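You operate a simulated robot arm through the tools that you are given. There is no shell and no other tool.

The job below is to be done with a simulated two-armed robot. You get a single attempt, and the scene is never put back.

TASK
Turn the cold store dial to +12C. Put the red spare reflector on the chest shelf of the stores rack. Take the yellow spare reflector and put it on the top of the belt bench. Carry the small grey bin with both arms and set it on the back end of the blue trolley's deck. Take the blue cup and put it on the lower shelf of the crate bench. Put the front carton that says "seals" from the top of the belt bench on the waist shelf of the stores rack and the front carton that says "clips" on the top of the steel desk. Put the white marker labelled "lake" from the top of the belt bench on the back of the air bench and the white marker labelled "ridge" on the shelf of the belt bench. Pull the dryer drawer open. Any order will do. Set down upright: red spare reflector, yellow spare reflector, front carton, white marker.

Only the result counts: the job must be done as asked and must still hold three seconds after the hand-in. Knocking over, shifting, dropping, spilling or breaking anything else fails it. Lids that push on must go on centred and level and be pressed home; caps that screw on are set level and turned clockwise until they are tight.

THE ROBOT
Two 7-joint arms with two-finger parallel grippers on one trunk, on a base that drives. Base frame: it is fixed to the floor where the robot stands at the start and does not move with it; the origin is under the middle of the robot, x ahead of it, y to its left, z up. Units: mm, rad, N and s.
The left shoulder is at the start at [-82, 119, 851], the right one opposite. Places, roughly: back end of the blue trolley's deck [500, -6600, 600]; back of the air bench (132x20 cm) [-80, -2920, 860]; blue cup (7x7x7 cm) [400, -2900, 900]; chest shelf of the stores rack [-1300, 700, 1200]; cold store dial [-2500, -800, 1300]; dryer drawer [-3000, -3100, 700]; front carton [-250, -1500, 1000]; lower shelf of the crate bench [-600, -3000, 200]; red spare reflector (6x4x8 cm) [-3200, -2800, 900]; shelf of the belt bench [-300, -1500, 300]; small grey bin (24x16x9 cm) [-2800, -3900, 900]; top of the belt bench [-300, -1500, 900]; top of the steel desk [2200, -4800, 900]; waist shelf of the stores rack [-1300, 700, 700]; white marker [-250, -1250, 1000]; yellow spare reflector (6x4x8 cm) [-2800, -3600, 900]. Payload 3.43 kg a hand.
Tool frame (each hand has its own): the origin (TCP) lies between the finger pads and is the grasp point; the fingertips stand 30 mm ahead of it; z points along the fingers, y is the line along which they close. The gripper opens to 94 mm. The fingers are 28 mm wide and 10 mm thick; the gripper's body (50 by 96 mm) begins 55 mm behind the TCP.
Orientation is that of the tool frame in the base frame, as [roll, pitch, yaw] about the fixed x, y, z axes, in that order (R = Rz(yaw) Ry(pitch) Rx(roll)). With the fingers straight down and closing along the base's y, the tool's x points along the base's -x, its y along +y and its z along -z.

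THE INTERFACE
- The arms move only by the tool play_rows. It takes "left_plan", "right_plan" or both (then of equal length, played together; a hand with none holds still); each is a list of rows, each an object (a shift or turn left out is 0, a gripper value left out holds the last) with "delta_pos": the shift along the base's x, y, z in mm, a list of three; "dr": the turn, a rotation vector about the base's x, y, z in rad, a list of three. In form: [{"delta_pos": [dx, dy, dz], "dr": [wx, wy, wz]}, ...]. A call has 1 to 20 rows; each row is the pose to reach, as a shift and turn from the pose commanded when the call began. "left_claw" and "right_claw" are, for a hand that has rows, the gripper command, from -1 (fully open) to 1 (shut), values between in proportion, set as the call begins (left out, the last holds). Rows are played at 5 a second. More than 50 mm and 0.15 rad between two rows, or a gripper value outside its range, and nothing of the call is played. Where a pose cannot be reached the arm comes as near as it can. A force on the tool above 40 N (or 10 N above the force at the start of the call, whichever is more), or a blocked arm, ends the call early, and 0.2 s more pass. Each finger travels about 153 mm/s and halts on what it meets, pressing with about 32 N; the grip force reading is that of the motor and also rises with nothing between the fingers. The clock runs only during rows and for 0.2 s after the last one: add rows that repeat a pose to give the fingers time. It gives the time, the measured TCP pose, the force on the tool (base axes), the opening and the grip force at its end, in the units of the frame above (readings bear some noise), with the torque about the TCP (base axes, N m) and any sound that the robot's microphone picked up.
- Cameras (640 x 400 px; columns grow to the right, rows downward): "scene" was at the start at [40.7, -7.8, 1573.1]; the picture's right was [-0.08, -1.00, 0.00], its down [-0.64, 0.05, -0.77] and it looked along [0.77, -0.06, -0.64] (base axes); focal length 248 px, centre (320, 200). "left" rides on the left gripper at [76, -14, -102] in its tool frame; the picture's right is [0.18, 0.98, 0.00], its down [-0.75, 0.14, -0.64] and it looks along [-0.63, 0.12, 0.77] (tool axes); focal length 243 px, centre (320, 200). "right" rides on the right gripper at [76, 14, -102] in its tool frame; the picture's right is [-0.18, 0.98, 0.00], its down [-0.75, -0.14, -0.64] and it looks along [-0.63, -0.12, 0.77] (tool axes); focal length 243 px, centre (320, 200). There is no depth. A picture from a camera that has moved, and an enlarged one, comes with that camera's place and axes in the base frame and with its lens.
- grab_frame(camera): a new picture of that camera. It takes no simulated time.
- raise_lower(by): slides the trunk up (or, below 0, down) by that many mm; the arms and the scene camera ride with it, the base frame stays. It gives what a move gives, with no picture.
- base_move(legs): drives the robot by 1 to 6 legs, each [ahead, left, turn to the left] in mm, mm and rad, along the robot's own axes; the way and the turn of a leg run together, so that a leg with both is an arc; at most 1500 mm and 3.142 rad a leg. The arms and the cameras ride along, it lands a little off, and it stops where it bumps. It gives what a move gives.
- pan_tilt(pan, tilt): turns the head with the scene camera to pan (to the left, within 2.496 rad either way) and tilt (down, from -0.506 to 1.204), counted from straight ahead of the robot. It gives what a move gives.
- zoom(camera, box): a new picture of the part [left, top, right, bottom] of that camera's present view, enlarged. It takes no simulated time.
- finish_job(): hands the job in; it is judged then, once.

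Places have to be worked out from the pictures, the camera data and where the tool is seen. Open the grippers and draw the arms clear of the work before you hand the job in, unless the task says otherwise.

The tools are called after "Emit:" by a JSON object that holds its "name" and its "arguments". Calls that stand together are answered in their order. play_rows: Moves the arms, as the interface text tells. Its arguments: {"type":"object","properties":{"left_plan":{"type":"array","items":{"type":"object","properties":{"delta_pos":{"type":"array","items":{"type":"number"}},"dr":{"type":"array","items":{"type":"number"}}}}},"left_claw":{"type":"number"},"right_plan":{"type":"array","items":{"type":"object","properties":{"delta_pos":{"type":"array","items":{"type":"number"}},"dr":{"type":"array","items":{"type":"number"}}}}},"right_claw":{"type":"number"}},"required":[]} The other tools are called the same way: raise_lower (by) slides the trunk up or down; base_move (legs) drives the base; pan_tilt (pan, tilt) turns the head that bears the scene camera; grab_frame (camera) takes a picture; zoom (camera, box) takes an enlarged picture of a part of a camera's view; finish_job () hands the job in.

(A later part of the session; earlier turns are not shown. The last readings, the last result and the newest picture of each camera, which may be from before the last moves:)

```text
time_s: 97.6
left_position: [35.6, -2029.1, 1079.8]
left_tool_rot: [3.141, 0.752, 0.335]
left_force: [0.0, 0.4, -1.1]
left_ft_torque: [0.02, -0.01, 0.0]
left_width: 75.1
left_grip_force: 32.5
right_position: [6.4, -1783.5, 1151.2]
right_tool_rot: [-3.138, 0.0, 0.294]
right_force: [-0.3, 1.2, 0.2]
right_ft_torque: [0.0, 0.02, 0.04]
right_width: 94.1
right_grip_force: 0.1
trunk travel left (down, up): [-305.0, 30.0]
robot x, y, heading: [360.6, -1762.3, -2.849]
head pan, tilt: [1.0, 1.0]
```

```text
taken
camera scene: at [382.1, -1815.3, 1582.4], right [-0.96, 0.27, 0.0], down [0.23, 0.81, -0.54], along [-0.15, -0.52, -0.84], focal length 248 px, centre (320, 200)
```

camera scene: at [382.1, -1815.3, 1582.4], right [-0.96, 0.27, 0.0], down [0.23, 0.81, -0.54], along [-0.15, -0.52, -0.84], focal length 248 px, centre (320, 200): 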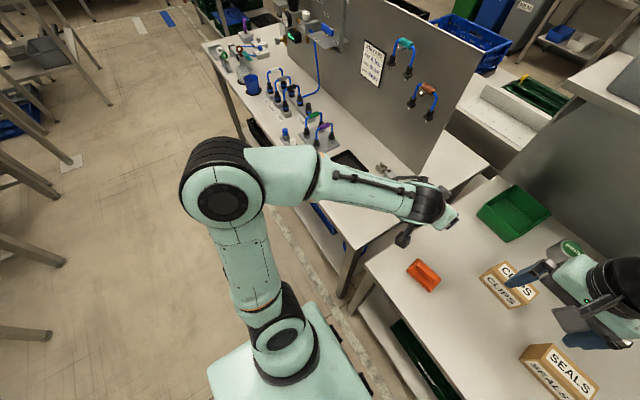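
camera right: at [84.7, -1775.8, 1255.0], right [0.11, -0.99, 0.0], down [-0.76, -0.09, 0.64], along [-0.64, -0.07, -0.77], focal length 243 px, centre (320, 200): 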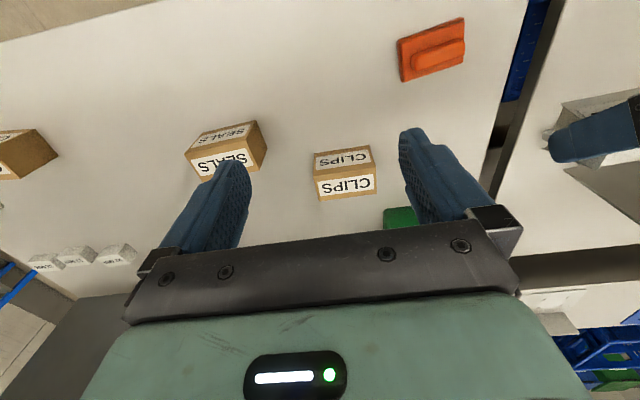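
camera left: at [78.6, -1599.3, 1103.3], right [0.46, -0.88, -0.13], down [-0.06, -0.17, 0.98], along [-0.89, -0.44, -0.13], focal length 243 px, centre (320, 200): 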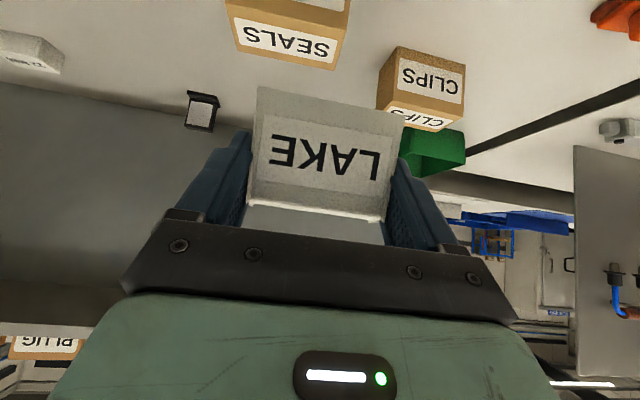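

Nothing obvious. I'll look along the left side and at the left hand's camera for anything touching the arm or base.

Emit:
{"name": "grab_frame", "arguments": {"camera": "left"}}

Emit:
{"name": "pan_tilt", "arguments": {"pan": 1.6, "tilt": 0.9}}

Emit:
{"name": "grab_frame", "arguments": {"camera": "scene"}}

Emit:
{"name": "pan_tilt", "arguments": {"pan": 2.4, "tilt": 0.9}}

Emit:
{"name": "grab_frame", "arguments": {"camera": "scene"}}

```text
taken
camera left: at [150.3, -1974.2, 1102.9], right [0.45, -0.88, -0.12], down [-0.06, -0.17, 0.98], along [-0.89, -0.44, -0.13], focal length 243 px, centre (320, 200)
```

left: 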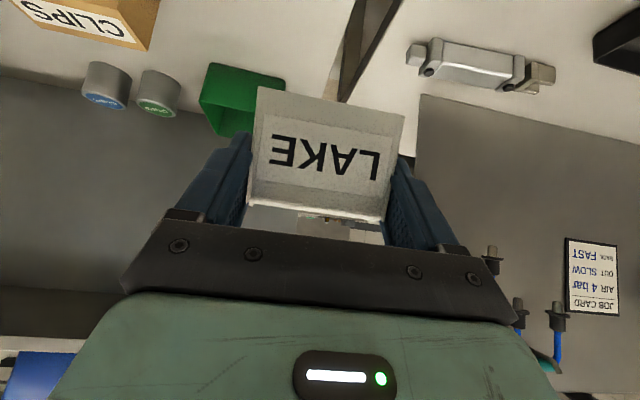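

```text
time_s: 98.6
left_position: [35.8, -2028.6, 1079.7]
left_tool_rot: [3.141, 0.751, 0.335]
left_force: [0.4, 0.4, -0.5]
left_ft_torque: [-0.02, 0.0, 0.0]
left_width: 75.0
left_grip_force: 32.1
right_position: [7.2, -1783.4, 1152.0]
right_tool_rot: [-3.137, -0.001, 0.295]
right_force: [0.5, -1.0, 0.1]
right_ft_torque: [0.0, 0.0, 0.0]
right_width: 94.0
right_grip_force: 0.0
trunk travel left (down, up): [-305.0, 30.0]
robot x, y, heading: [357.3, -1759.8, -2.842]
head pan, tilt: [1.6, 0.901]
```

```text
taken
camera scene: at [425.2, -1819.6, 1589.6], right [-0.95, -0.32, 0.0], down [-0.25, 0.74, -0.62], along [0.2, -0.59, -0.78], focal length 248 px, centre (320, 200)
```

scene: 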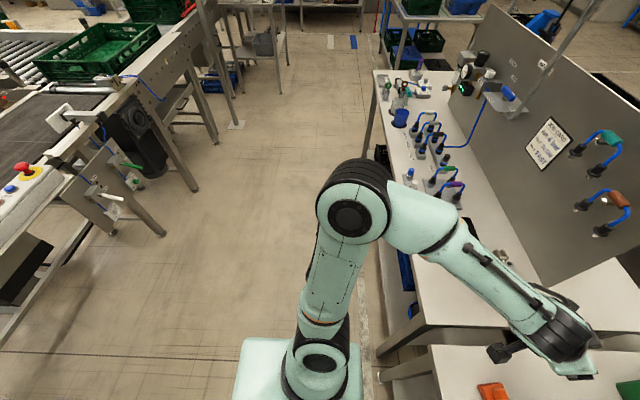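

```text
time_s: 99.8
left_position: [34.7, -2029.7, 1079.9]
left_tool_rot: [-3.14, 0.751, 0.334]
left_force: [0.2, 0.8, -0.1]
left_ft_torque: [0.0, -0.01, 0.0]
left_width: 75.1
left_grip_force: 31.8
right_position: [6.8, -1782.8, 1152.0]
right_tool_rot: [-3.137, 0.0, 0.293]
right_force: [0.2, 0.2, -1.3]
right_ft_torque: [0.0, -0.05, 0.02]
right_width: 93.9
right_grip_force: 0.1
trunk travel left (down, up): [-305.0, 30.0]
robot x, y, heading: [361.5, -1763.3, -2.847]
head pan, tilt: [2.4, 0.901]
```

```text
taken
camera scene: at [469.1, -1780.6, 1589.6], right [-0.43, -0.9, 0.0], down [-0.71, 0.34, -0.62], along [0.56, -0.27, -0.78], focal length 248 px, centre (320, 200)
```

scene: 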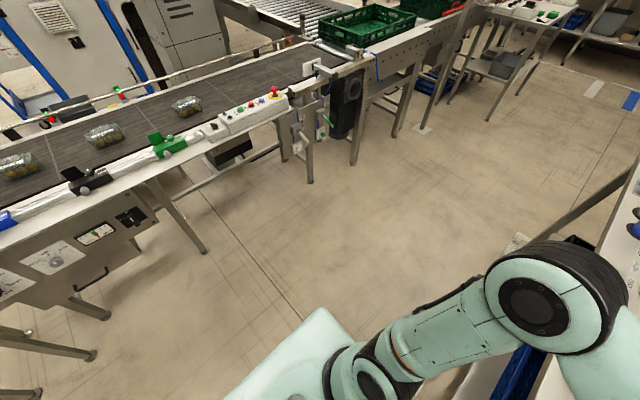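

No visible contact anywhere. I'll try a small 15 mm strafe to see if the block persists.

Emit:
{"name": "base_move", "arguments": {"legs": [[0, 20, 0]]}}

```text
time_s: 100.6
left_position: [38.7, -2030.7, 1079.3]
left_tool_rot: [3.14, 0.749, 0.329]
left_force: [0.2, 0.5, -1.9]
left_ft_torque: [-0.01, 0.02, 0.02]
left_width: 75.3
left_grip_force: 31.9
right_position: [9.7, -1783.7, 1152.8]
right_tool_rot: [-3.136, 0.0, 0.289]
right_force: [0.0, 0.7, -0.4]
right_ft_torque: [0.03, 0.0, 0.01]
right_width: 94.4
right_grip_force: 0.0
trunk travel left (down, up): [-305.0, 30.0]
robot x, y, heading: [364.0, -1761.6, -2.848]
head pan, tilt: [2.4, 0.901]
stopped in leg 1: the robot was blocked; the commanded pose is now the measured one
```

Still blocked to the left. I'll look straight down in front and to the left of the base.

Emit:
{"name": "pan_tilt", "arguments": {"pan": 0.5, "tilt": 1.2}}

Emit:
{"name": "grab_frame", "arguments": {"camera": "scene"}}

Emit:
{"name": "pan_tilt", "arguments": {"pan": -0.5, "tilt": 1.2}}

Emit:
{"name": "grab_frame", "arguments": {"camera": "scene"}}

```text
time_s: 102.4
left_position: [36.9, -2030.8, 1079.5]
left_tool_rot: [3.14, 0.75, 0.33]
left_force: [0.6, -0.1, -0.6]
left_ft_torque: [0.0, -0.03, -0.03]
left_width: 75.4
left_grip_force: 31.8
right_position: [9.2, -1784.8, 1152.0]
right_tool_rot: [-3.139, 0.001, 0.289]
right_force: [0.6, 0.9, -0.6]
right_ft_torque: [0.02, 0.0, 0.02]
right_width: 93.8
right_grip_force: 0.0
trunk travel left (down, up): [-305.0, 30.0]
robot x, y, heading: [362.0, -1762.0, -2.848]
head pan, tilt: [0.499, 1.201]
```

```text
taken
camera scene: at [364.8, -1791.2, 1569.8], right [-0.71, 0.7, 0.0], down [0.65, 0.66, -0.36], along [-0.25, -0.26, -0.93], focal length 248 px, centre (320, 200)
```

scene: 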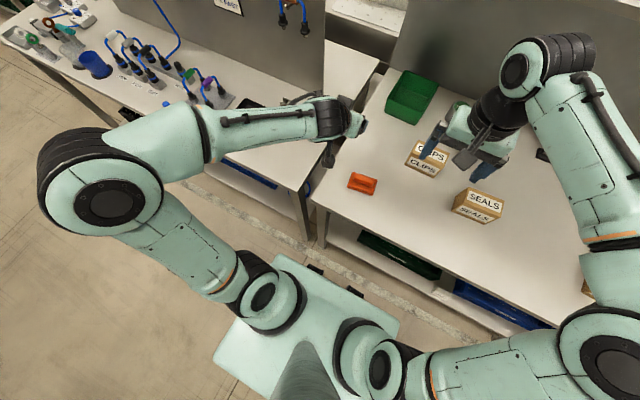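

```text
time_s: 103.7
left_position: [36.5, -2030.9, 1079.0]
left_tool_rot: [3.14, 0.749, 0.33]
left_force: [0.8, 0.5, -0.4]
left_ft_torque: [0.0, 0.05, 0.03]
left_width: 75.2
left_grip_force: 32.1
right_position: [9.8, -1784.1, 1150.6]
right_tool_rot: [-3.137, 0.0, 0.288]
right_force: [0.3, 0.2, -0.3]
right_ft_torque: [0.03, 0.01, 0.02]
right_width: 94.0
right_grip_force: 0.1
trunk travel left (down, up): [-305.0, 30.0]
robot x, y, heading: [361.9, -1765.6, -2.849]
head pan, tilt: [-0.499, 1.201]
```

```text
taken
camera scene: at [349.3, -1740.0, 1569.8], right [0.2, 0.98, 0.0], down [0.91, -0.19, -0.36], along [-0.35, 0.07, -0.93], focal length 248 px, centre (320, 200)
```

scene: 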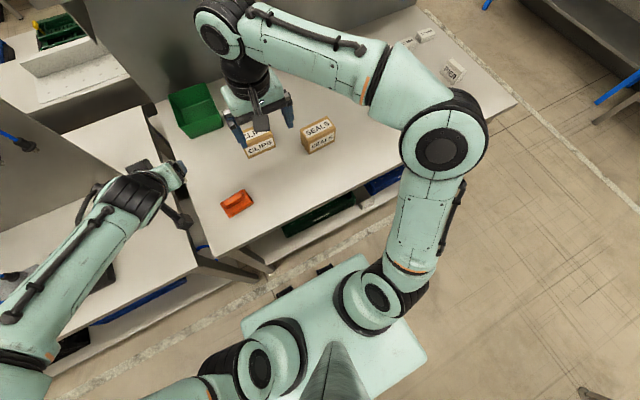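

The most likely contact is the base's front-left corner with the bench leg (≈250 ahead, 175 left). I'll back up 80 mm and then strafe left.

Emit:
{"name": "base_move", "arguments": {"legs": [[-80, 0, 0.005], [0, 40, 0]]}}

```text
time_s: 105.4
left_position: [126.5, -2045.3, 1079.3]
left_tool_rot: [-3.141, 0.751, 0.336]
left_force: [-0.1, 0.1, -0.5]
left_ft_torque: [0.04, -0.04, -0.01]
left_width: 75.0
left_grip_force: 32.3
right_position: [98.6, -1799.1, 1152.7]
right_tool_rot: [-3.137, 0.0, 0.293]
right_force: [0.0, -0.7, 0.1]
right_ft_torque: [0.03, 0.01, 0.06]
right_width: 94.1
right_grip_force: 0.0
trunk travel left (down, up): [-305.0, 30.0]
robot x, y, heading: [452.2, -1774.9, -2.838]
head pan, tilt: [-0.499, 1.201]
```

Confirmed: it was the base corner against the bench leg (the base reaches ~250 mm ahead). Now I'll move ahead 50 mm and look at CLIPS with the right hand camera.

Emit:
{"name": "base_move", "arguments": {"legs": [[50, 0, 0]]}}

Emit:
{"name": "zoom", "arguments": {"camera": "right", "box": [260, 100, 460, 225]}}

```text
time_s: 106.3
left_position: [79.4, -2059.9, 1078.8]
left_tool_rot: [3.14, 0.75, 0.333]
left_force: [0.1, 1.0, -0.7]
left_ft_torque: [-0.02, 0.01, 0.01]
left_width: 75.4
left_grip_force: 31.8
right_position: [51.1, -1814.4, 1151.8]
right_tool_rot: [-3.14, 0.0, 0.295]
right_force: [-0.4, -0.4, -0.8]
right_ft_torque: [-0.02, 0.02, 0.02]
right_width: 93.9
right_grip_force: 0.1
trunk travel left (down, up): [-305.0, 30.0]
robot x, y, heading: [403.9, -1791.1, -2.842]
head pan, tilt: [-0.499, 1.201]
```

```text
3.20 times, centred on (360, 162) of right
camera zoom: at [128.6, -1806.3, 1254.7], right [0.11, -0.99, 0.0], down [-0.76, -0.08, 0.64], along [-0.64, -0.07, -0.77], focal length 776 px, centre (192, 320)
```

zoom: 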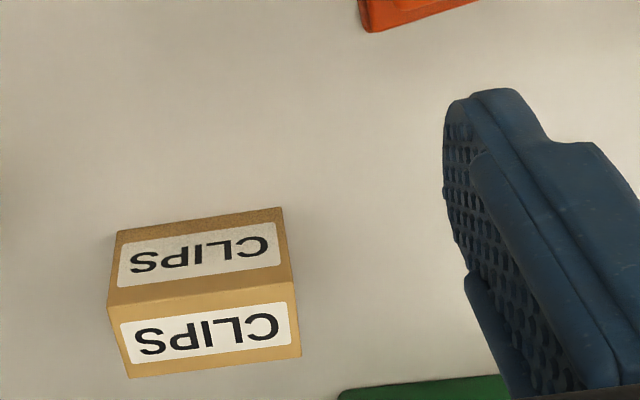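

CLIPS measured: centre ≈(-146,-1844), face aligned with the bench. I'll move the right hand above it while turning the wrist 90° so the fingers close front-to-back across its 51 mm depth.

Emit:
{"name": "play_rows", "arguments": {"right_plan": [{"delta_pos": [-16, -2, -8], "dr": [0, 0, -0.131]}, {"delta_pos": [-33, -5, -16], "dr": [0, 0, -0.262]}, {"delta_pos": [-49, -7, -24], "dr": [0, 0, -0.393]}, {"delta_pos": [-66, -10, -32], "dr": [0, 0, -0.524]}, {"delta_pos": [-82, -12, -40], "dr": [0, 0, -0.655]}, {"delta_pos": [-98, -15, -48], "dr": [0, 0, -0.786]}, {"delta_pos": [-115, -17, -56], "dr": [0, 0, -0.917]}, {"delta_pos": [-131, -20, -64], "dr": [0, 0, -1.048]}, {"delta_pos": [-148, -22, -72], "dr": [0, 0, -1.179]}, {"delta_pos": [-164, -25, -80], "dr": [0, 0, -1.31]}, {"delta_pos": [-180, -27, -90], "dr": [0, 0, -1.441]}, {"delta_pos": [-197, -29.5, -100], "dr": [0, 0, -1.571]}, {"delta_pos": [-197, -29.5, -100], "dr": [0, 0, -1.571]}], "right_claw": -1}}

Emit:
{"name": "grab_frame", "arguments": {"camera": "right"}}

Emit:
{"name": "pan_tilt", "arguments": {"pan": -0.1, "tilt": 0.8}}

Emit:
{"name": "grab_frame", "arguments": {"camera": "scene"}}

```text
time_s: 109.1
left_position: [78.4, -2059.2, 1078.7]
left_tool_rot: [3.141, 0.753, 0.333]
left_force: [-0.1, 0.3, 0.1]
left_ft_torque: [0.02, 0.0, 0.0]
left_width: 75.1
left_grip_force: 32.1
right_position: [-138.1, -1842.8, 1049.4]
right_tool_rot: [-3.138, 0.0, -1.279]
right_force: [0.1, -0.6, 0.0]
right_ft_torque: [0.01, 0.0, 0.0]
right_width: 94.1
right_grip_force: 0.0
right hand out of reach, approached as far as the arm can: row 12, 13
trunk travel left (down, up): [-305.0, 30.0]
robot x, y, heading: [401.5, -1792.5, -2.844]
head pan, tilt: [-0.499, 1.201]
```

```text
taken
camera right: at [-130.6, -1920.1, 1152.6], right [-0.99, -0.11, 0.0], down [-0.08, 0.76, 0.64], along [-0.06, 0.64, -0.77], focal length 243 px, centre (320, 200)
```

right: 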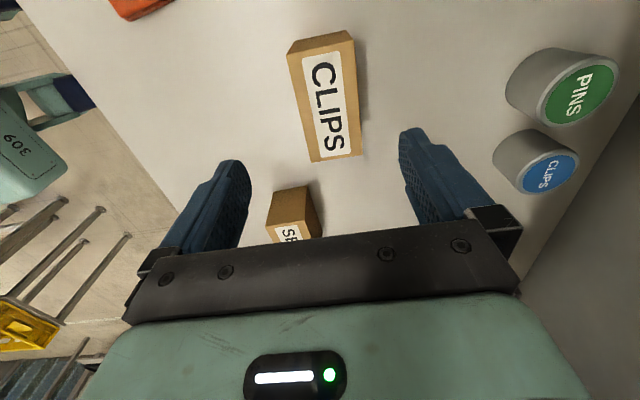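

```text
time_s: 110.0
left_position: [78.8, -2059.4, 1080.0]
left_tool_rot: [3.14, 0.749, 0.333]
left_force: [-0.2, 0.8, -1.2]
left_ft_torque: [0.0, 0.04, -0.04]
left_width: 75.1
left_grip_force: 31.6
right_position: [-139.7, -1841.9, 1048.9]
right_tool_rot: [-3.138, 0.001, -1.277]
right_force: [0.1, 0.1, 0.3]
right_ft_torque: [-0.02, -0.02, -0.02]
right_width: 94.3
right_grip_force: 0.0
trunk travel left (down, up): [-305.0, 30.0]
robot x, y, heading: [402.4, -1791.6, -2.844]
head pan, tilt: [-0.099, 0.799]
```

```text
taken
camera scene: at [365.6, -1794.8, 1597.5], right [-0.2, 0.98, 0.0], down [0.7, 0.14, -0.7], along [-0.68, -0.14, -0.72], focal length 248 px, centre (320, 200)
```

scene: 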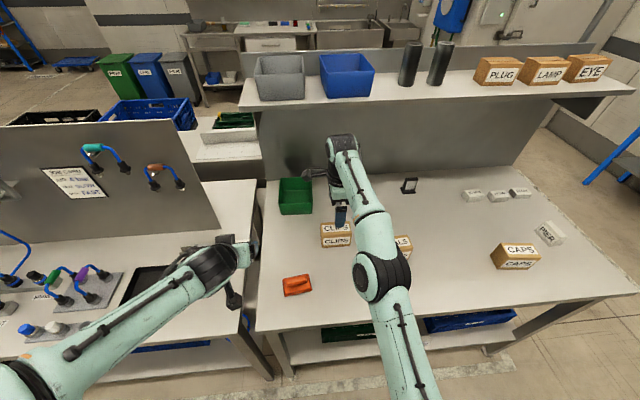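

The turned pose works; it is ~6 mm short at this height but should reach lower down. Descending to z≈985 and re-checking.

Emit:
{"name": "play_rows", "arguments": {"right_plan": [{"delta_pos": [0, 0, -30]}, {"delta_pos": [0, 0, -65]}, {"delta_pos": [0, 0, -65]}]}}

Emit:
{"name": "grab_frame", "arguments": {"camera": "right"}}

```text
time_s: 110.8
left_position: [80.3, -2059.0, 1079.4]
left_tool_rot: [3.139, 0.75, 0.334]
left_force: [0.5, 0.3, -0.3]
left_ft_torque: [0.0, 0.02, 0.0]
left_width: 74.9
left_grip_force: 32.3
right_position: [-140.5, -1841.5, 983.3]
right_tool_rot: [-3.137, 0.0, -1.279]
right_force: [0.0, 0.2, 0.1]
right_ft_torque: [-0.01, -0.02, -0.02]
right_width: 93.9
right_grip_force: 0.1
trunk travel left (down, up): [-305.0, 30.0]
robot x, y, heading: [400.5, -1789.3, -2.848]
head pan, tilt: [-0.099, 0.799]
```

```text
taken
camera right: at [-131.2, -1918.5, 1086.6], right [-0.99, -0.11, 0.0], down [-0.08, 0.76, 0.64], along [-0.07, 0.64, -0.77], focal length 243 px, centre (320, 200)
```

right: 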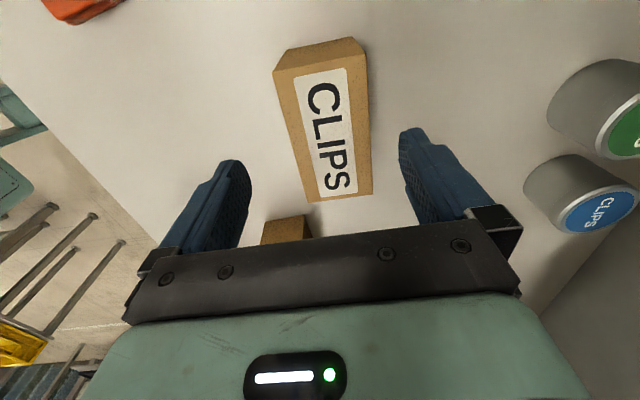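

The carton's centre is ~6.5 mm farther ahead than the finger midline. I'll edge the base forward 12 mm to bring it within reach.

Emit:
{"name": "base_move", "arguments": {"legs": [[12, 0, 0]]}}

Emit:
{"name": "zoom", "arguments": {"camera": "right", "box": [220, 20, 440, 220]}}

```text
time_s: 111.5
left_position: [68.7, -2063.2, 1079.5]
left_tool_rot: [3.14, 0.75, 0.333]
left_force: [0.1, 0.2, -0.8]
left_ft_torque: [0.0, 0.0, 0.0]
left_width: 75.2
left_grip_force: 31.8
right_position: [-149.2, -1844.1, 984.1]
right_tool_rot: [-3.138, -0.001, -1.278]
right_force: [-0.1, -0.5, 1.0]
right_ft_torque: [0.02, 0.04, 0.01]
right_width: 93.8
right_grip_force: 0.1
trunk travel left (down, up): [-305.0, 30.0]
robot x, y, heading: [390.0, -1794.6, -2.846]
head pan, tilt: [-0.099, 0.799]
```

```text
2.00 times, centred on (330, 120) of right
camera zoom: at [-141.1, -1921.8, 1086.9], right [-0.99, -0.11, 0.0], down [-0.08, 0.76, 0.64], along [-0.07, 0.64, -0.77], focal length 485 px, centre (300, 360)
```

zoom: 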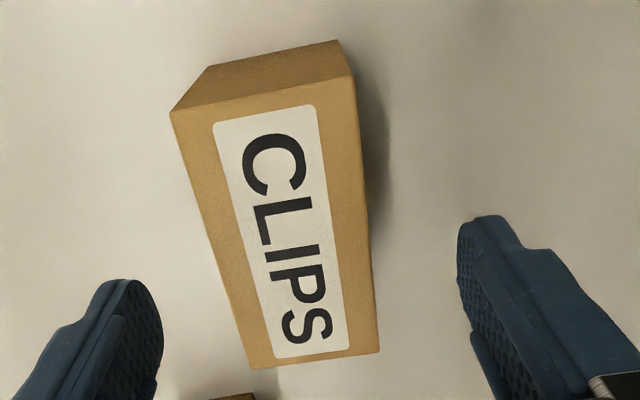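

Now centred within ~3.5 mm. Correcting and descending to z≈905, then closing on CLIPS.

Emit:
{"name": "play_rows", "arguments": {"right_plan": [{"delta_pos": [3, 1, -25]}, {"delta_pos": [3, 1, -55]}, {"delta_pos": [3, 1, -79]}, {"delta_pos": [3, 1, -79]}]}}

Emit:
{"name": "play_rows", "arguments": {"right_plan": [{"delta_pos": [0, 0, 0]}, {"delta_pos": [0, 0, 0]}, {"delta_pos": [0, 0, 0]}, {"delta_pos": [0, 0, 0]}], "right_claw": 1}}

Emit:
{"name": "grab_frame", "arguments": {"camera": "right"}}

```text
time_s: 112.5
left_position: [68.5, -2063.2, 1079.1]
left_tool_rot: [3.139, 0.749, 0.333]
left_force: [-0.4, -0.2, -0.8]
left_ft_torque: [-0.01, -0.03, -0.02]
left_width: 75.3
left_grip_force: 32.5
right_position: [-148.5, -1841.6, 905.3]
right_tool_rot: [-3.139, -0.002, -1.277]
right_force: [0.2, 0.1, -0.3]
right_ft_torque: [-0.01, 0.02, 0.03]
right_width: 93.7
right_grip_force: 0.2
trunk travel left (down, up): [-305.0, 30.0]
robot x, y, heading: [389.7, -1797.4, -2.847]
head pan, tilt: [-0.099, 0.799]
```

```text
time_s: 113.5
left_position: [68.8, -2063.5, 1079.9]
left_tool_rot: [3.139, 0.749, 0.332]
left_force: [-0.1, -0.2, -0.2]
left_ft_torque: [-0.02, -0.01, 0.02]
left_width: 75.4
left_grip_force: 31.5
right_position: [-147.2, -1841.6, 905.1]
right_tool_rot: [-3.138, 0.0, -1.277]
right_force: [-1.1, -0.3, -0.6]
right_ft_torque: [-0.01, 0.03, -0.04]
right_width: 58.2
right_grip_force: 32.4
trunk travel left (down, up): [-305.0, 30.0]
robot x, y, heading: [390.8, -1793.4, -2.844]
head pan, tilt: [-0.099, 0.799]
```

```text
taken
camera right: at [-139.3, -1919.7, 1008.8], right [-0.99, -0.11, 0.0], down [-0.08, 0.76, 0.64], along [-0.07, 0.64, -0.77], focal length 243 px, centre (320, 200)
```

right: 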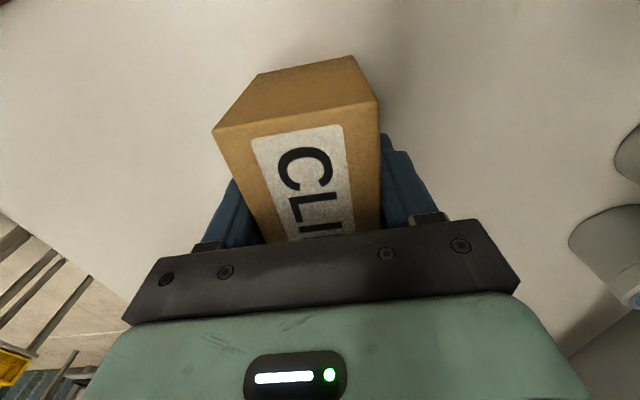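

CLIPS is gripped (58 mm). Lifting it straight up.

Emit:
{"name": "play_rows", "arguments": {"right_plan": [{"delta_pos": [0, 0, 25]}, {"delta_pos": [0, 0, 65]}, {"delta_pos": [2, 1, 110]}, {"delta_pos": [10, 4, 155]}, {"delta_pos": [30, 10, 190]}, {"delta_pos": [60, 20, 220]}, {"delta_pos": [100, 32, 235]}, {"delta_pos": [145, 45, 240]}, {"delta_pos": [190, 60, 240]}]}}

Emit:
{"name": "grab_frame", "arguments": {"camera": "right"}}

Emit:
{"name": "grab_frame", "arguments": {"camera": "scene"}}

```text
time_s: 115.5
left_position: [68.8, -2062.2, 1079.6]
left_tool_rot: [3.14, 0.749, 0.334]
left_force: [0.5, -0.3, -0.2]
left_ft_torque: [-0.02, 0.03, 0.02]
left_width: 75.2
left_grip_force: 32.1
right_position: [42.3, -1784.7, 1145.7]
right_tool_rot: [-3.139, 0.0, -1.277]
right_force: [0.0, 0.5, -3.2]
right_ft_torque: [-0.02, 0.03, 0.01]
right_width: 58.0
right_grip_force: 31.9
trunk travel left (down, up): [-305.0, 30.0]
robot x, y, heading: [391.8, -1794.4, -2.843]
head pan, tilt: [-0.099, 0.799]
```

```text
taken
camera right: at [51.8, -1862.4, 1248.5], right [-0.99, -0.11, 0.0], down [-0.08, 0.76, 0.64], along [-0.07, 0.64, -0.77], focal length 243 px, centre (320, 200)
```

right: 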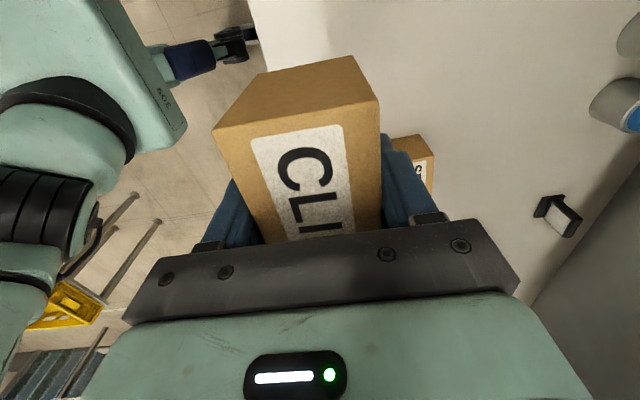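

```text
taken
camera scene: at [355.8, -1797.1, 1597.5], right [-0.2, 0.98, 0.0], down [0.7, 0.14, -0.7], along [-0.68, -0.14, -0.72], focal length 248 px, centre (320, 200)
```

scene: 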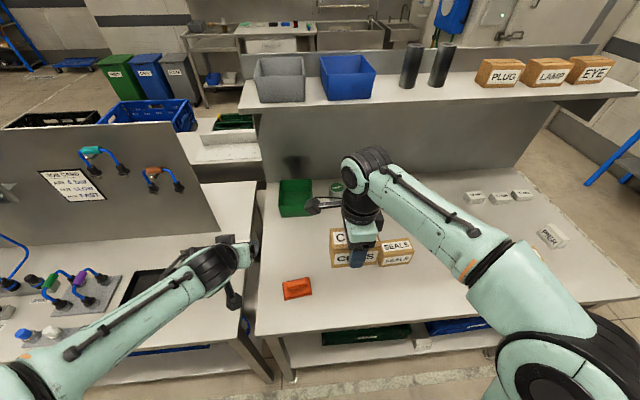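

CLIPS and LAKE are both in hand. The back strip of the air bench lies behind its panel, best reached from behind the belt bench, so I'll deliver CLIPS first to the steel desk down the aisle. Let me look that way.

Emit:
{"name": "base_move", "arguments": {"legs": [[-200, 0, 0]]}}

Emit:
{"name": "pan_tilt", "arguments": {"pan": 1.6, "tilt": 0.3}}

Emit:
{"name": "grab_frame", "arguments": {"camera": "scene"}}

Emit:
{"name": "zoom", "arguments": {"camera": "scene", "box": [160, 60, 480, 260]}}

```text
time_s: 117.2
left_position: [263.7, -2004.3, 1078.8]
left_tool_rot: [3.14, 0.751, 0.337]
left_force: [-0.1, 0.8, -0.6]
left_ft_torque: [-0.04, 0.02, -0.01]
left_width: 75.2
left_grip_force: 32.4
right_position: [233.9, -1727.6, 1144.6]
right_tool_rot: [-3.138, -0.001, -1.274]
right_force: [-0.2, 0.1, -1.5]
right_ft_torque: [0.03, 0.03, 0.03]
right_width: 58.0
right_grip_force: 31.9
trunk travel left (down, up): [-305.0, 30.0]
robot x, y, heading: [584.1, -1738.7, -2.831]
head pan, tilt: [-0.099, 0.799]
```

```text
time_s: 118.9
left_position: [262.5, -2004.3, 1080.1]
left_tool_rot: [3.139, 0.748, 0.338]
left_force: [0.0, -0.4, 0.0]
left_ft_torque: [0.02, 0.0, 0.0]
left_width: 75.3
left_grip_force: 32.4
right_position: [233.3, -1726.4, 1145.5]
right_tool_rot: [-3.139, -0.001, -1.274]
right_force: [-0.3, 0.5, -1.5]
right_ft_torque: [0.05, 0.02, -0.01]
right_width: 58.0
right_grip_force: 32.3
trunk travel left (down, up): [-305.0, 30.0]
robot x, y, heading: [583.7, -1733.7, -2.836]
head pan, tilt: [1.6, 0.3]
```

```text
taken
camera scene: at [657.0, -1810.6, 1641.9], right [-0.95, -0.33, 0.0], down [-0.1, 0.28, -0.96], along [0.31, -0.9, -0.3], focal length 248 px, centre (320, 200)
```

scene: 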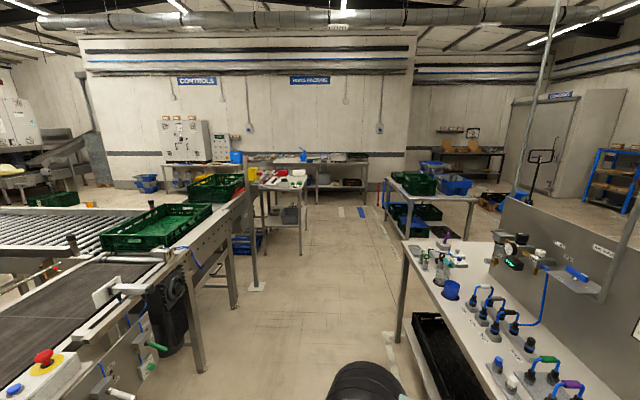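

```text
2.00 times, centred on (320, 160) of scene
camera zoom: at [657.0, -1810.6, 1641.9], right [-0.95, -0.33, 0.0], down [-0.1, 0.28, -0.96], along [0.31, -0.9, -0.3], focal length 497 px, centre (320, 280)
```

zoom: 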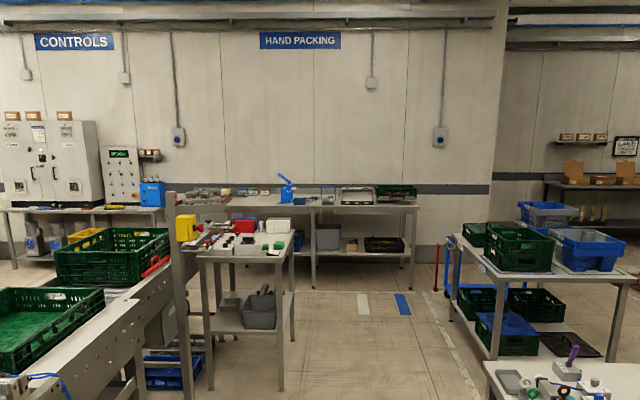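

I'll zoom in on the desk near the expected steel desk position to see free room on it.

Emit:
{"name": "zoom", "arguments": {"camera": "scene", "box": [240, 150, 320, 215]}}

Emit:
{"name": "zoom", "arguments": {"camera": "scene", "box": [390, 220, 640, 400]}}

```text
6.15 times, centred on (280, 182) of scene
camera zoom: at [657.0, -1810.6, 1641.9], right [-0.95, -0.33, 0.0], down [-0.1, 0.28, -0.96], along [0.31, -0.9, -0.3], focal length 1529 px, centre (566, 308)
```

zoom: 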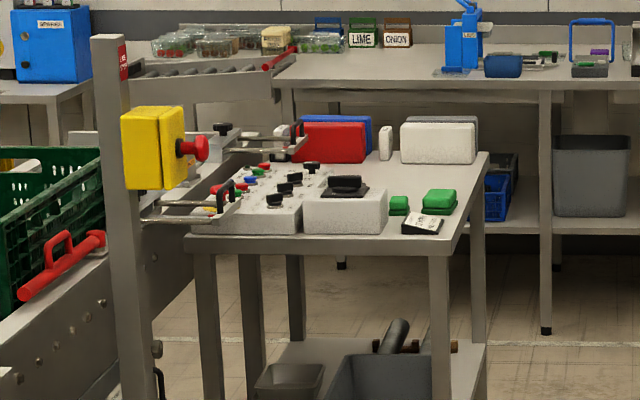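

```text
2.22 times, centred on (515, 310) of scene
camera zoom: at [657.0, -1810.6, 1641.9], right [-0.95, -0.33, 0.0], down [-0.1, 0.28, -0.96], along [0.31, -0.9, -0.3], focal length 552 px, centre (-113, -44)
```

zoom: 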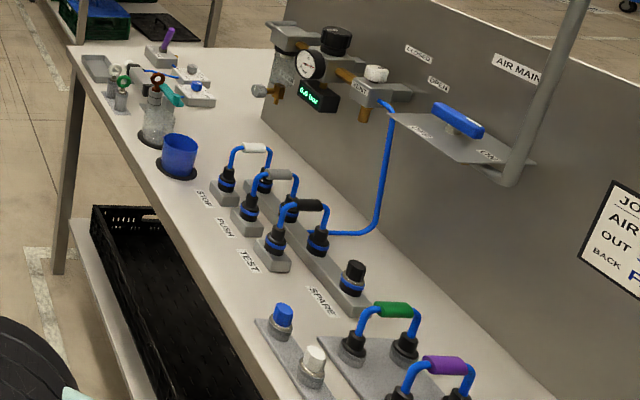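

The steel desk is ~3.4 m down the aisle on its left side, and there is over 1 m of room past the far end of the air bench. I'll turn left and drive down the aisle.

Emit:
{"name": "base_move", "arguments": {"legs": [[0, 0, 1.563], [1400, 0, 0]]}}

Emit:
{"name": "pan_tilt", "arguments": {"pan": 0.3, "tilt": 0.4}}

Emit:
{"name": "grab_frame", "arguments": {"camera": "scene"}}

```text
time_s: 129.7
left_position: [1220.4, -3396.4, 1080.6]
left_tool_rot: [3.14, 0.749, 1.852]
left_force: [-1.0, 0.6, -1.1]
left_ft_torque: [-0.01, 0.0, -0.01]
left_width: 75.2
left_grip_force: 32.1
right_position: [943.2, -3409.7, 1145.6]
right_tool_rot: [-3.138, 0.001, 0.24]
right_force: [0.0, 1.2, -1.9]
right_ft_torque: [0.01, 0.02, 0.0]
right_width: 58.2
right_grip_force: 32.1
trunk travel left (down, up): [-305.0, 30.0]
robot x, y, heading: [969.6, -3062.5, -1.321]
head pan, tilt: [1.6, 0.3]
```

```text
time_s: 131.1
left_position: [1220.1, -3395.8, 1078.3]
left_tool_rot: [3.14, 0.75, 1.853]
left_force: [-1.2, -0.6, -0.9]
left_ft_torque: [-0.01, 0.04, 0.01]
left_width: 75.2
left_grip_force: 32.3
right_position: [942.2, -3410.7, 1146.1]
right_tool_rot: [-3.14, 0.001, 0.24]
right_force: [-0.3, 0.0, -3.0]
right_ft_torque: [0.03, -0.01, -0.03]
right_width: 58.2
right_grip_force: 31.9
trunk travel left (down, up): [-305.0, 30.0]
robot x, y, heading: [971.5, -3057.9, -1.323]
head pan, tilt: [0.3, 0.4]
```

```text
taken
camera scene: at [1006.3, -3097.8, 1632.6], right [-0.85, -0.52, 0.0], down [-0.2, 0.33, -0.92], along [0.48, -0.79, -0.39], focal length 248 px, centre (320, 200)
```

scene: 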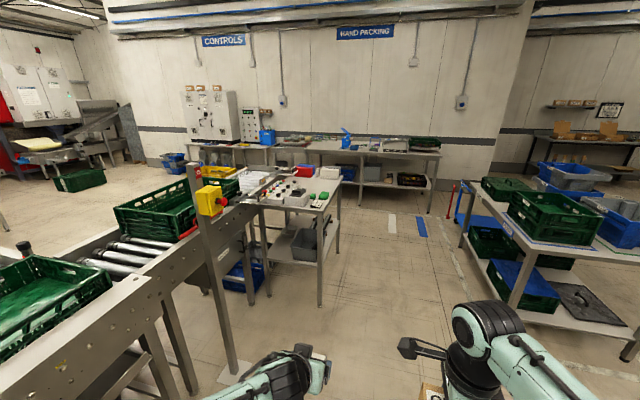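

I'll zoom in on the desk from here.

Emit:
{"name": "zoom", "arguments": {"camera": "scene", "box": [230, 140, 360, 230]}}

```text
4.44 times, centred on (295, 185) of scene
camera zoom: at [1006.3, -3097.8, 1632.6], right [-0.85, -0.52, 0.0], down [-0.2, 0.33, -0.92], along [0.48, -0.79, -0.39], focal length 1104 px, centre (431, 267)
```

zoom: 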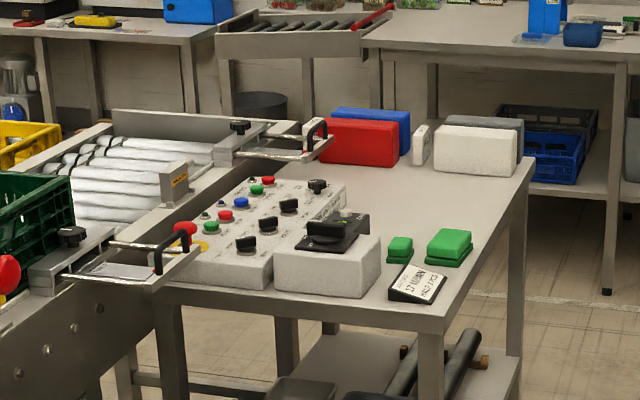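

The free area of the desk is around (u 5350, v −530), near its aisle edge. I'll drive on down the aisle to stand beside it, then turn to face it.

Emit:
{"name": "base_move", "arguments": {"legs": [[0, 0, 0.025], [1015, 0, 0], [1015, 0, 0]]}}

Emit:
{"name": "base_move", "arguments": {"legs": [[0, 0, 1.6]]}}

Emit:
{"name": "pan_tilt", "arguments": {"pan": 0.0, "tilt": 0.6}}

Emit:
{"name": "grab_frame", "arguments": {"camera": "scene"}}

```text
time_s: 141.9
left_position: [1828.9, -5390.8, 1079.2]
left_tool_rot: [3.14, 0.747, 1.895]
left_force: [-0.7, 0.9, -1.2]
left_ft_torque: [0.0, 0.01, 0.02]
left_width: 75.4
left_grip_force: 31.9
right_position: [1550.4, -5414.7, 1144.8]
right_tool_rot: [-3.137, -0.001, 0.282]
right_force: [0.4, 0.1, -3.8]
right_ft_torque: [0.01, 0.01, -0.02]
right_width: 58.3
right_grip_force: 31.6
trunk travel left (down, up): [-305.0, 30.0]
robot x, y, heading: [1562.2, -5064.8, -1.286]
head pan, tilt: [0.3, 0.4]
```

```text
time_s: 146.2
left_position: [1880.9, -4789.9, 1080.2]
left_tool_rot: [3.14, 0.75, -2.79]
left_force: [0.1, -0.2, -0.7]
left_ft_torque: [-0.02, 0.03, 0.01]
left_width: 74.9
left_grip_force: 31.9
right_position: [1915.1, -5066.3, 1144.5]
right_tool_rot: [-3.139, 0.0, 1.883]
right_force: [0.5, 0.4, -2.4]
right_ft_torque: [0.0, 0.0, 0.01]
right_width: 58.1
right_grip_force: 32.1
trunk travel left (down, up): [-305.0, 30.0]
robot x, y, heading: [1563.8, -5061.7, 0.318]
head pan, tilt: [0.3, 0.4]
```

```text
time_s: 146.9
left_position: [1883.0, -4790.5, 1079.7]
left_tool_rot: [3.141, 0.749, -2.789]
left_force: [0.6, -0.5, -1.1]
left_ft_torque: [-0.03, -0.02, -0.04]
left_width: 75.3
left_grip_force: 32.1
right_position: [1913.3, -5065.9, 1145.2]
right_tool_rot: [-3.138, -0.001, 1.882]
right_force: [0.7, 0.4, -2.6]
right_ft_torque: [0.0, 0.03, 0.0]
right_width: 58.2
right_grip_force: 32.5
trunk travel left (down, up): [-305.0, 30.0]
robot x, y, heading: [1563.4, -5067.4, 0.318]
head pan, tilt: [0.0, 0.6]
```

```text
taken
camera scene: at [1605.4, -5051.7, 1614.4], right [0.31, -0.95, 0.0], down [-0.54, -0.18, -0.83], along [0.78, 0.26, -0.56], focal length 248 px, centre (320, 200)
```

scene: 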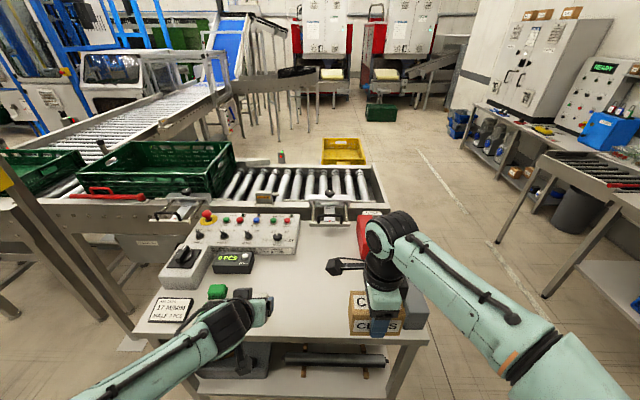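

The desk centre is free around (2062,−4878). I'll raise the left hand for clearance and move the base ahead and a bit left.

Emit:
{"name": "play_rows", "arguments": {"left_plan": [{"delta_pos": [0, 0, 40]}, {"delta_pos": [-15, -5, 80]}, {"delta_pos": [-40, -13, 110]}]}}

Emit:
{"name": "base_move", "arguments": {"legs": [[125, 115, -0.015]]}}

Emit:
{"name": "pan_tilt", "arguments": {"pan": -0.1, "tilt": 0.85}}

Emit:
{"name": "grab_frame", "arguments": {"camera": "scene"}}

Emit:
{"name": "grab_frame", "arguments": {"camera": "right"}}

```text
time_s: 147.8
left_position: [1842.2, -4801.9, 1188.3]
left_tool_rot: [3.139, 0.748, -2.79]
left_force: [0.1, -0.2, -0.6]
left_ft_torque: [0.01, -0.01, 0.01]
left_width: 75.3
left_grip_force: 31.9
right_position: [1914.3, -5066.7, 1145.0]
right_tool_rot: [-3.139, 0.0, 1.883]
right_force: [-1.2, -0.1, -2.6]
right_ft_torque: [-0.01, 0.0, 0.01]
right_width: 58.4
right_grip_force: 32.4
trunk travel left (down, up): [-305.0, 30.0]
robot x, y, heading: [1567.3, -5061.7, 0.322]
head pan, tilt: [0.0, 0.6]
```

```text
time_s: 149.4
left_position: [1931.2, -4658.8, 1189.9]
left_tool_rot: [3.138, 0.748, -2.804]
left_force: [0.3, 0.2, -1.2]
left_ft_torque: [-0.04, 0.02, -0.01]
left_width: 75.6
left_grip_force: 32.2
right_position: [1995.7, -4924.7, 1145.5]
right_tool_rot: [-3.139, -0.001, 1.868]
right_force: [-0.2, -0.2, -3.0]
right_ft_torque: [0.0, -0.03, 0.02]
right_width: 58.0
right_grip_force: 32.0
trunk travel left (down, up): [-305.0, 30.0]
robot x, y, heading: [1649.4, -4921.2, 0.304]
head pan, tilt: [0.0, 0.6]
```

```text
time_s: 150.2
left_position: [1931.0, -4658.8, 1188.5]
left_tool_rot: [3.139, 0.749, -2.806]
left_force: [0.0, -0.2, 0.4]
left_ft_torque: [0.01, 0.03, -0.02]
left_width: 75.3
left_grip_force: 32.0
right_position: [1997.2, -4925.0, 1145.7]
right_tool_rot: [-3.138, 0.0, 1.867]
right_force: [0.3, 1.0, -2.4]
right_ft_torque: [-0.03, -0.01, -0.04]
right_width: 58.1
right_grip_force: 32.1
trunk travel left (down, up): [-305.0, 30.0]
robot x, y, heading: [1652.2, -4918.0, 0.303]
head pan, tilt: [-0.099, 0.85]
```

```text
taken
camera scene: at [1681.0, -4916.4, 1593.6], right [0.2, -0.98, 0.0], down [-0.74, -0.15, -0.66], along [0.65, 0.13, -0.75], focal length 248 px, centre (320, 200)
```

scene: 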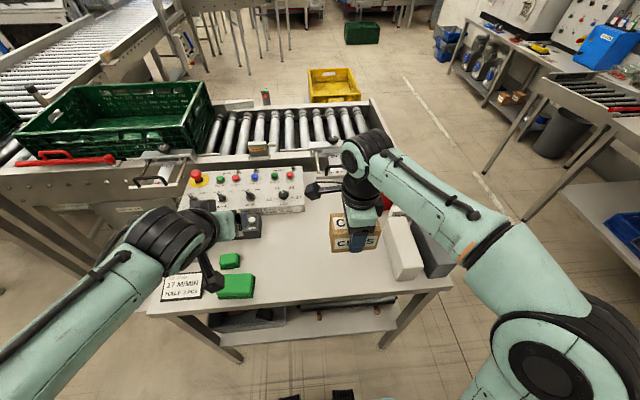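

```text
taken
camera right: at [1990.0, -4848.6, 1248.3], right [0.99, 0.11, 0.0], down [0.09, -0.76, 0.64], along [0.07, -0.64, -0.77], focal length 243 px, centre (320, 200)
```

right: 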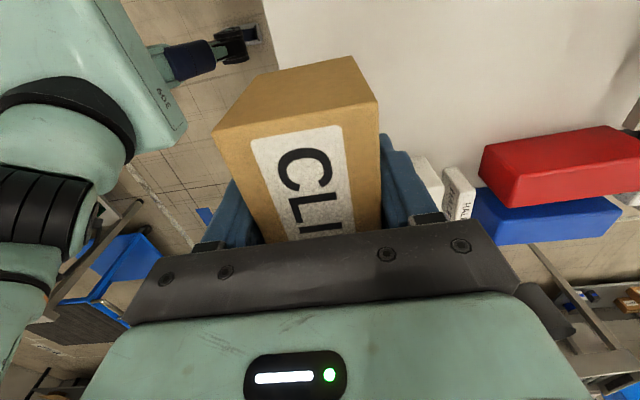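

Free area is centred near (2042,−4848). Moving the right hand there and lowering to z≈960 to check.

Emit:
{"name": "play_rows", "arguments": {"right_plan": [{"delta_pos": [15, 25, -20]}, {"delta_pos": [30, 50, -50]}, {"delta_pos": [45, 77, -80]}, {"delta_pos": [45, 77, -120]}, {"delta_pos": [45, 77, -160]}, {"delta_pos": [45, 77, -190]}, {"delta_pos": [45, 77, -190]}]}}

Emit:
{"name": "grab_frame", "arguments": {"camera": "right"}}

Emit:
{"name": "grab_frame", "arguments": {"camera": "scene"}}

```text
time_s: 151.8
left_position: [1930.6, -4659.1, 1188.9]
left_tool_rot: [3.14, 0.751, -2.805]
left_force: [-0.5, -1.6, 0.0]
left_ft_torque: [0.01, 0.03, 0.0]
left_width: 75.2
left_grip_force: 32.1
right_position: [2041.8, -4852.0, 954.3]
right_tool_rot: [-3.139, 0.0, 1.864]
right_force: [0.0, 0.0, -2.9]
right_ft_torque: [-0.02, -0.05, 0.01]
right_width: 58.3
right_grip_force: 31.5
trunk travel left (down, up): [-305.0, 30.0]
robot x, y, heading: [1651.0, -4916.8, 0.3]
head pan, tilt: [-0.099, 0.85]
```

```text
taken
camera right: at [2035.0, -4774.9, 1057.6], right [0.99, 0.11, 0.0], down [0.09, -0.76, 0.64], along [0.07, -0.64, -0.77], focal length 243 px, centre (320, 200)
```

right: 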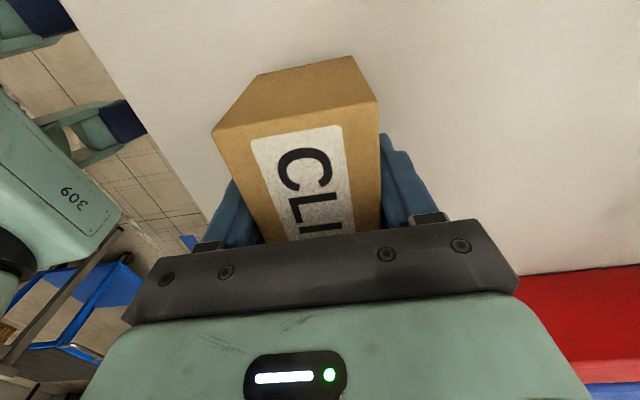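

```text
taken
camera scene: at [1680.8, -4916.4, 1593.5], right [0.2, -0.98, 0.0], down [-0.74, -0.15, -0.66], along [0.65, 0.13, -0.75], focal length 248 px, centre (320, 200)
```

scene: 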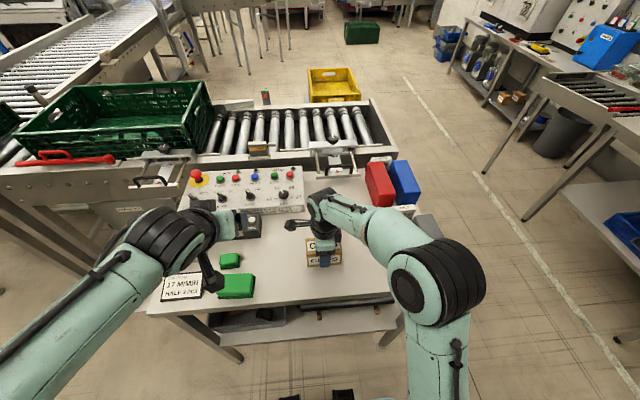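

Clear spot. Descending in steps until the carton touches the desk.

Emit:
{"name": "play_rows", "arguments": {"right_plan": [{"delta_pos": [0, 0, -20]}, {"delta_pos": [0, 0, -40]}, {"delta_pos": [0, 0, -43]}, {"delta_pos": [0, 0, -43]}]}}

Emit:
{"name": "play_rows", "arguments": {"right_plan": [{"delta_pos": [0, 0, -2]}, {"delta_pos": [0, 0, -4]}, {"delta_pos": [0, 0, -4]}]}}

```text
time_s: 152.4
left_position: [1929.0, -4659.5, 1190.2]
left_tool_rot: [3.14, 0.749, -2.805]
left_force: [0.1, -0.8, -0.6]
left_ft_torque: [0.01, 0.04, 0.02]
left_width: 75.3
left_grip_force: 31.9
right_position: [2040.5, -4846.3, 930.5]
right_tool_rot: [3.135, -0.01, 1.866]
right_force: [-6.7, -6.2, 26.3]
right_ft_torque: [-0.82, 0.97, 0.01]
right_width: 58.0
right_grip_force: 32.2
trunk travel left (down, up): [-305.0, 30.0]
robot x, y, heading: [1646.9, -4918.3, 0.305]
head pan, tilt: [-0.099, 0.85]
stopped in row 2 (right hand): the force on the tool passed its limit at 102 N (the readings are from after the stop); the commanded pose is now the measured one
```

```text
time_s: 152.8
left_position: [1929.6, -4660.5, 1190.5]
left_tool_rot: [3.14, 0.747, -2.805]
left_force: [-0.4, 0.4, -0.7]
left_ft_torque: [-0.01, 0.03, 0.0]
left_width: 74.9
left_grip_force: 31.7
right_position: [2041.6, -4846.8, 929.7]
right_tool_rot: [3.135, -0.011, 1.869]
right_force: [-8.8, -5.0, 16.7]
right_ft_torque: [-0.6, 0.79, -0.03]
right_width: 58.1
right_grip_force: 32.5
trunk travel left (down, up): [-305.0, 30.0]
robot x, y, heading: [1646.9, -4919.0, 0.302]
head pan, tilt: [-0.099, 0.85]
stopped in row 2 (right hand): the force on the tool passed its limit at 44 N (the readings are from after the stop); the commanded pose is now the measured one
```

Contact came higher than expected (desk top ≈ z 887). Checking by camera that the carton is standing flat on the desk before releasing.

Emit:
{"name": "grab_frame", "arguments": {"camera": "right"}}

Emit:
{"name": "zoom", "arguments": {"camera": "scene", "box": [230, 180, 430, 310]}}

```text
taken
camera right: at [2033.6, -4771.0, 1034.3], right [0.99, 0.11, 0.0], down [0.08, -0.77, 0.63], along [0.07, -0.63, -0.77], focal length 243 px, centre (320, 200)
```

right: 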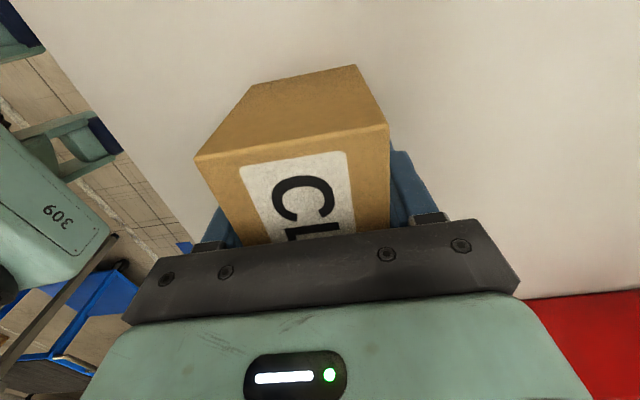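

```text
3.08 times, centred on (330, 245) of scene
camera zoom: at [1679.1, -4917.3, 1593.4], right [0.2, -0.98, 0.0], down [-0.74, -0.15, -0.66], along [0.65, 0.13, -0.75], focal length 764 px, centre (289, 62)
```

zoom: 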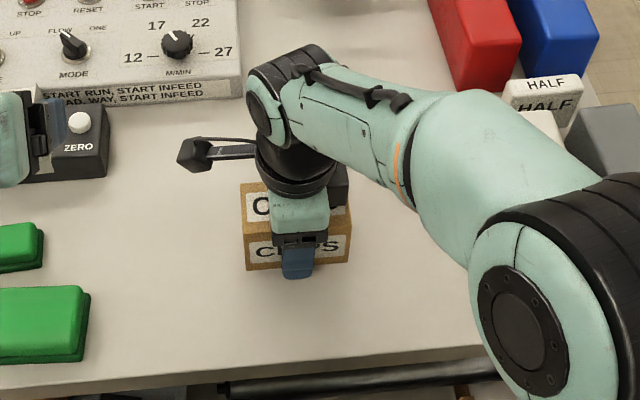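

The carton is standing flat on a free part of the desk. Opening the right gripper, then lifting clear.

Emit:
{"name": "play_rows", "arguments": {"right_plan": [{"delta_pos": [0, 0, 1]}, {"delta_pos": [0, 0, 1]}, {"delta_pos": [0, 0, 1]}, {"delta_pos": [0, 0, 1]}], "right_claw": -1}}

Emit:
{"name": "grab_frame", "arguments": {"camera": "right"}}

```text
time_s: 153.8
left_position: [1929.9, -4659.7, 1188.8]
left_tool_rot: [3.14, 0.747, -2.806]
left_force: [0.3, 0.1, -0.4]
left_ft_torque: [0.03, -0.01, -0.01]
left_width: 75.2
left_grip_force: 32.3
right_position: [2044.2, -4845.8, 930.4]
right_tool_rot: [3.132, -0.009, 1.867]
right_force: [10.4, 4.2, 15.8]
right_ft_torque: [-0.33, 0.31, 0.13]
right_width: 86.9
right_grip_force: 0.1
trunk travel left (down, up): [-305.0, 30.0]
robot x, y, heading: [1648.2, -4918.2, 0.299]
head pan, tilt: [-0.099, 0.85]
```

```text
taken
camera right: at [2035.8, -4770.5, 1034.6], right [0.99, 0.11, 0.01], down [0.08, -0.77, 0.63], along [0.08, -0.63, -0.77], focal length 243 px, centre (320, 200)
```

right: 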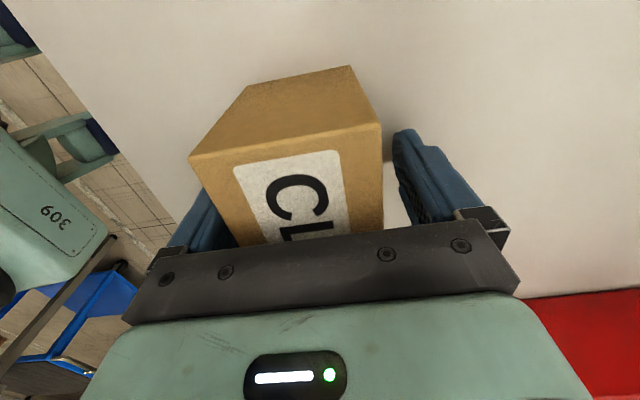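

The fingertips are resting on the desk (desk top ≈ z 900). The carton is free; lifting the hand straight up slowly.

Emit:
{"name": "play_rows", "arguments": {"right_plan": [{"delta_pos": [0, 0, 6]}, {"delta_pos": [0, 0, 12]}, {"delta_pos": [0, 0, 12]}, {"delta_pos": [0, 0, 12]}], "right_claw": -1}}

Emit:
{"name": "grab_frame", "arguments": {"camera": "right"}}

```text
time_s: 154.8
left_position: [1930.3, -4658.9, 1189.2]
left_tool_rot: [3.139, 0.748, -2.804]
left_force: [0.3, -0.9, -1.5]
left_ft_torque: [-0.02, 0.0, 0.03]
left_width: 75.2
left_grip_force: 32.1
right_position: [2043.2, -4846.7, 941.9]
right_tool_rot: [3.133, -0.008, 1.867]
right_force: [0.3, 0.3, 0.3]
right_ft_torque: [-0.03, 0.05, 0.02]
right_width: 93.9
right_grip_force: 0.0
trunk travel left (down, up): [-305.0, 30.0]
robot x, y, heading: [1645.7, -4918.0, 0.301]
head pan, tilt: [-0.099, 0.85]
```

```text
taken
camera right: at [2035.0, -4770.9, 1046.0], right [0.99, 0.11, 0.01], down [0.08, -0.77, 0.63], along [0.07, -0.63, -0.77], focal length 243 px, centre (320, 200)
```

right: 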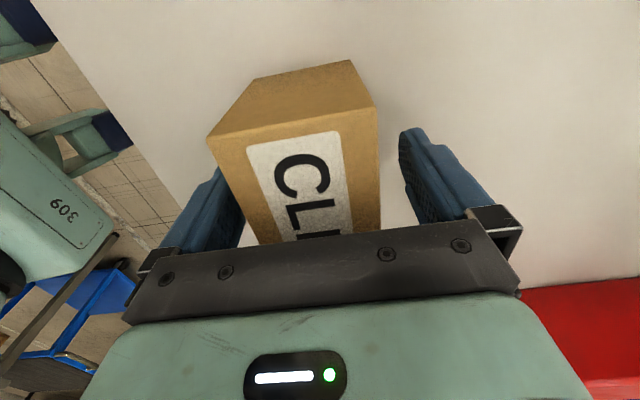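

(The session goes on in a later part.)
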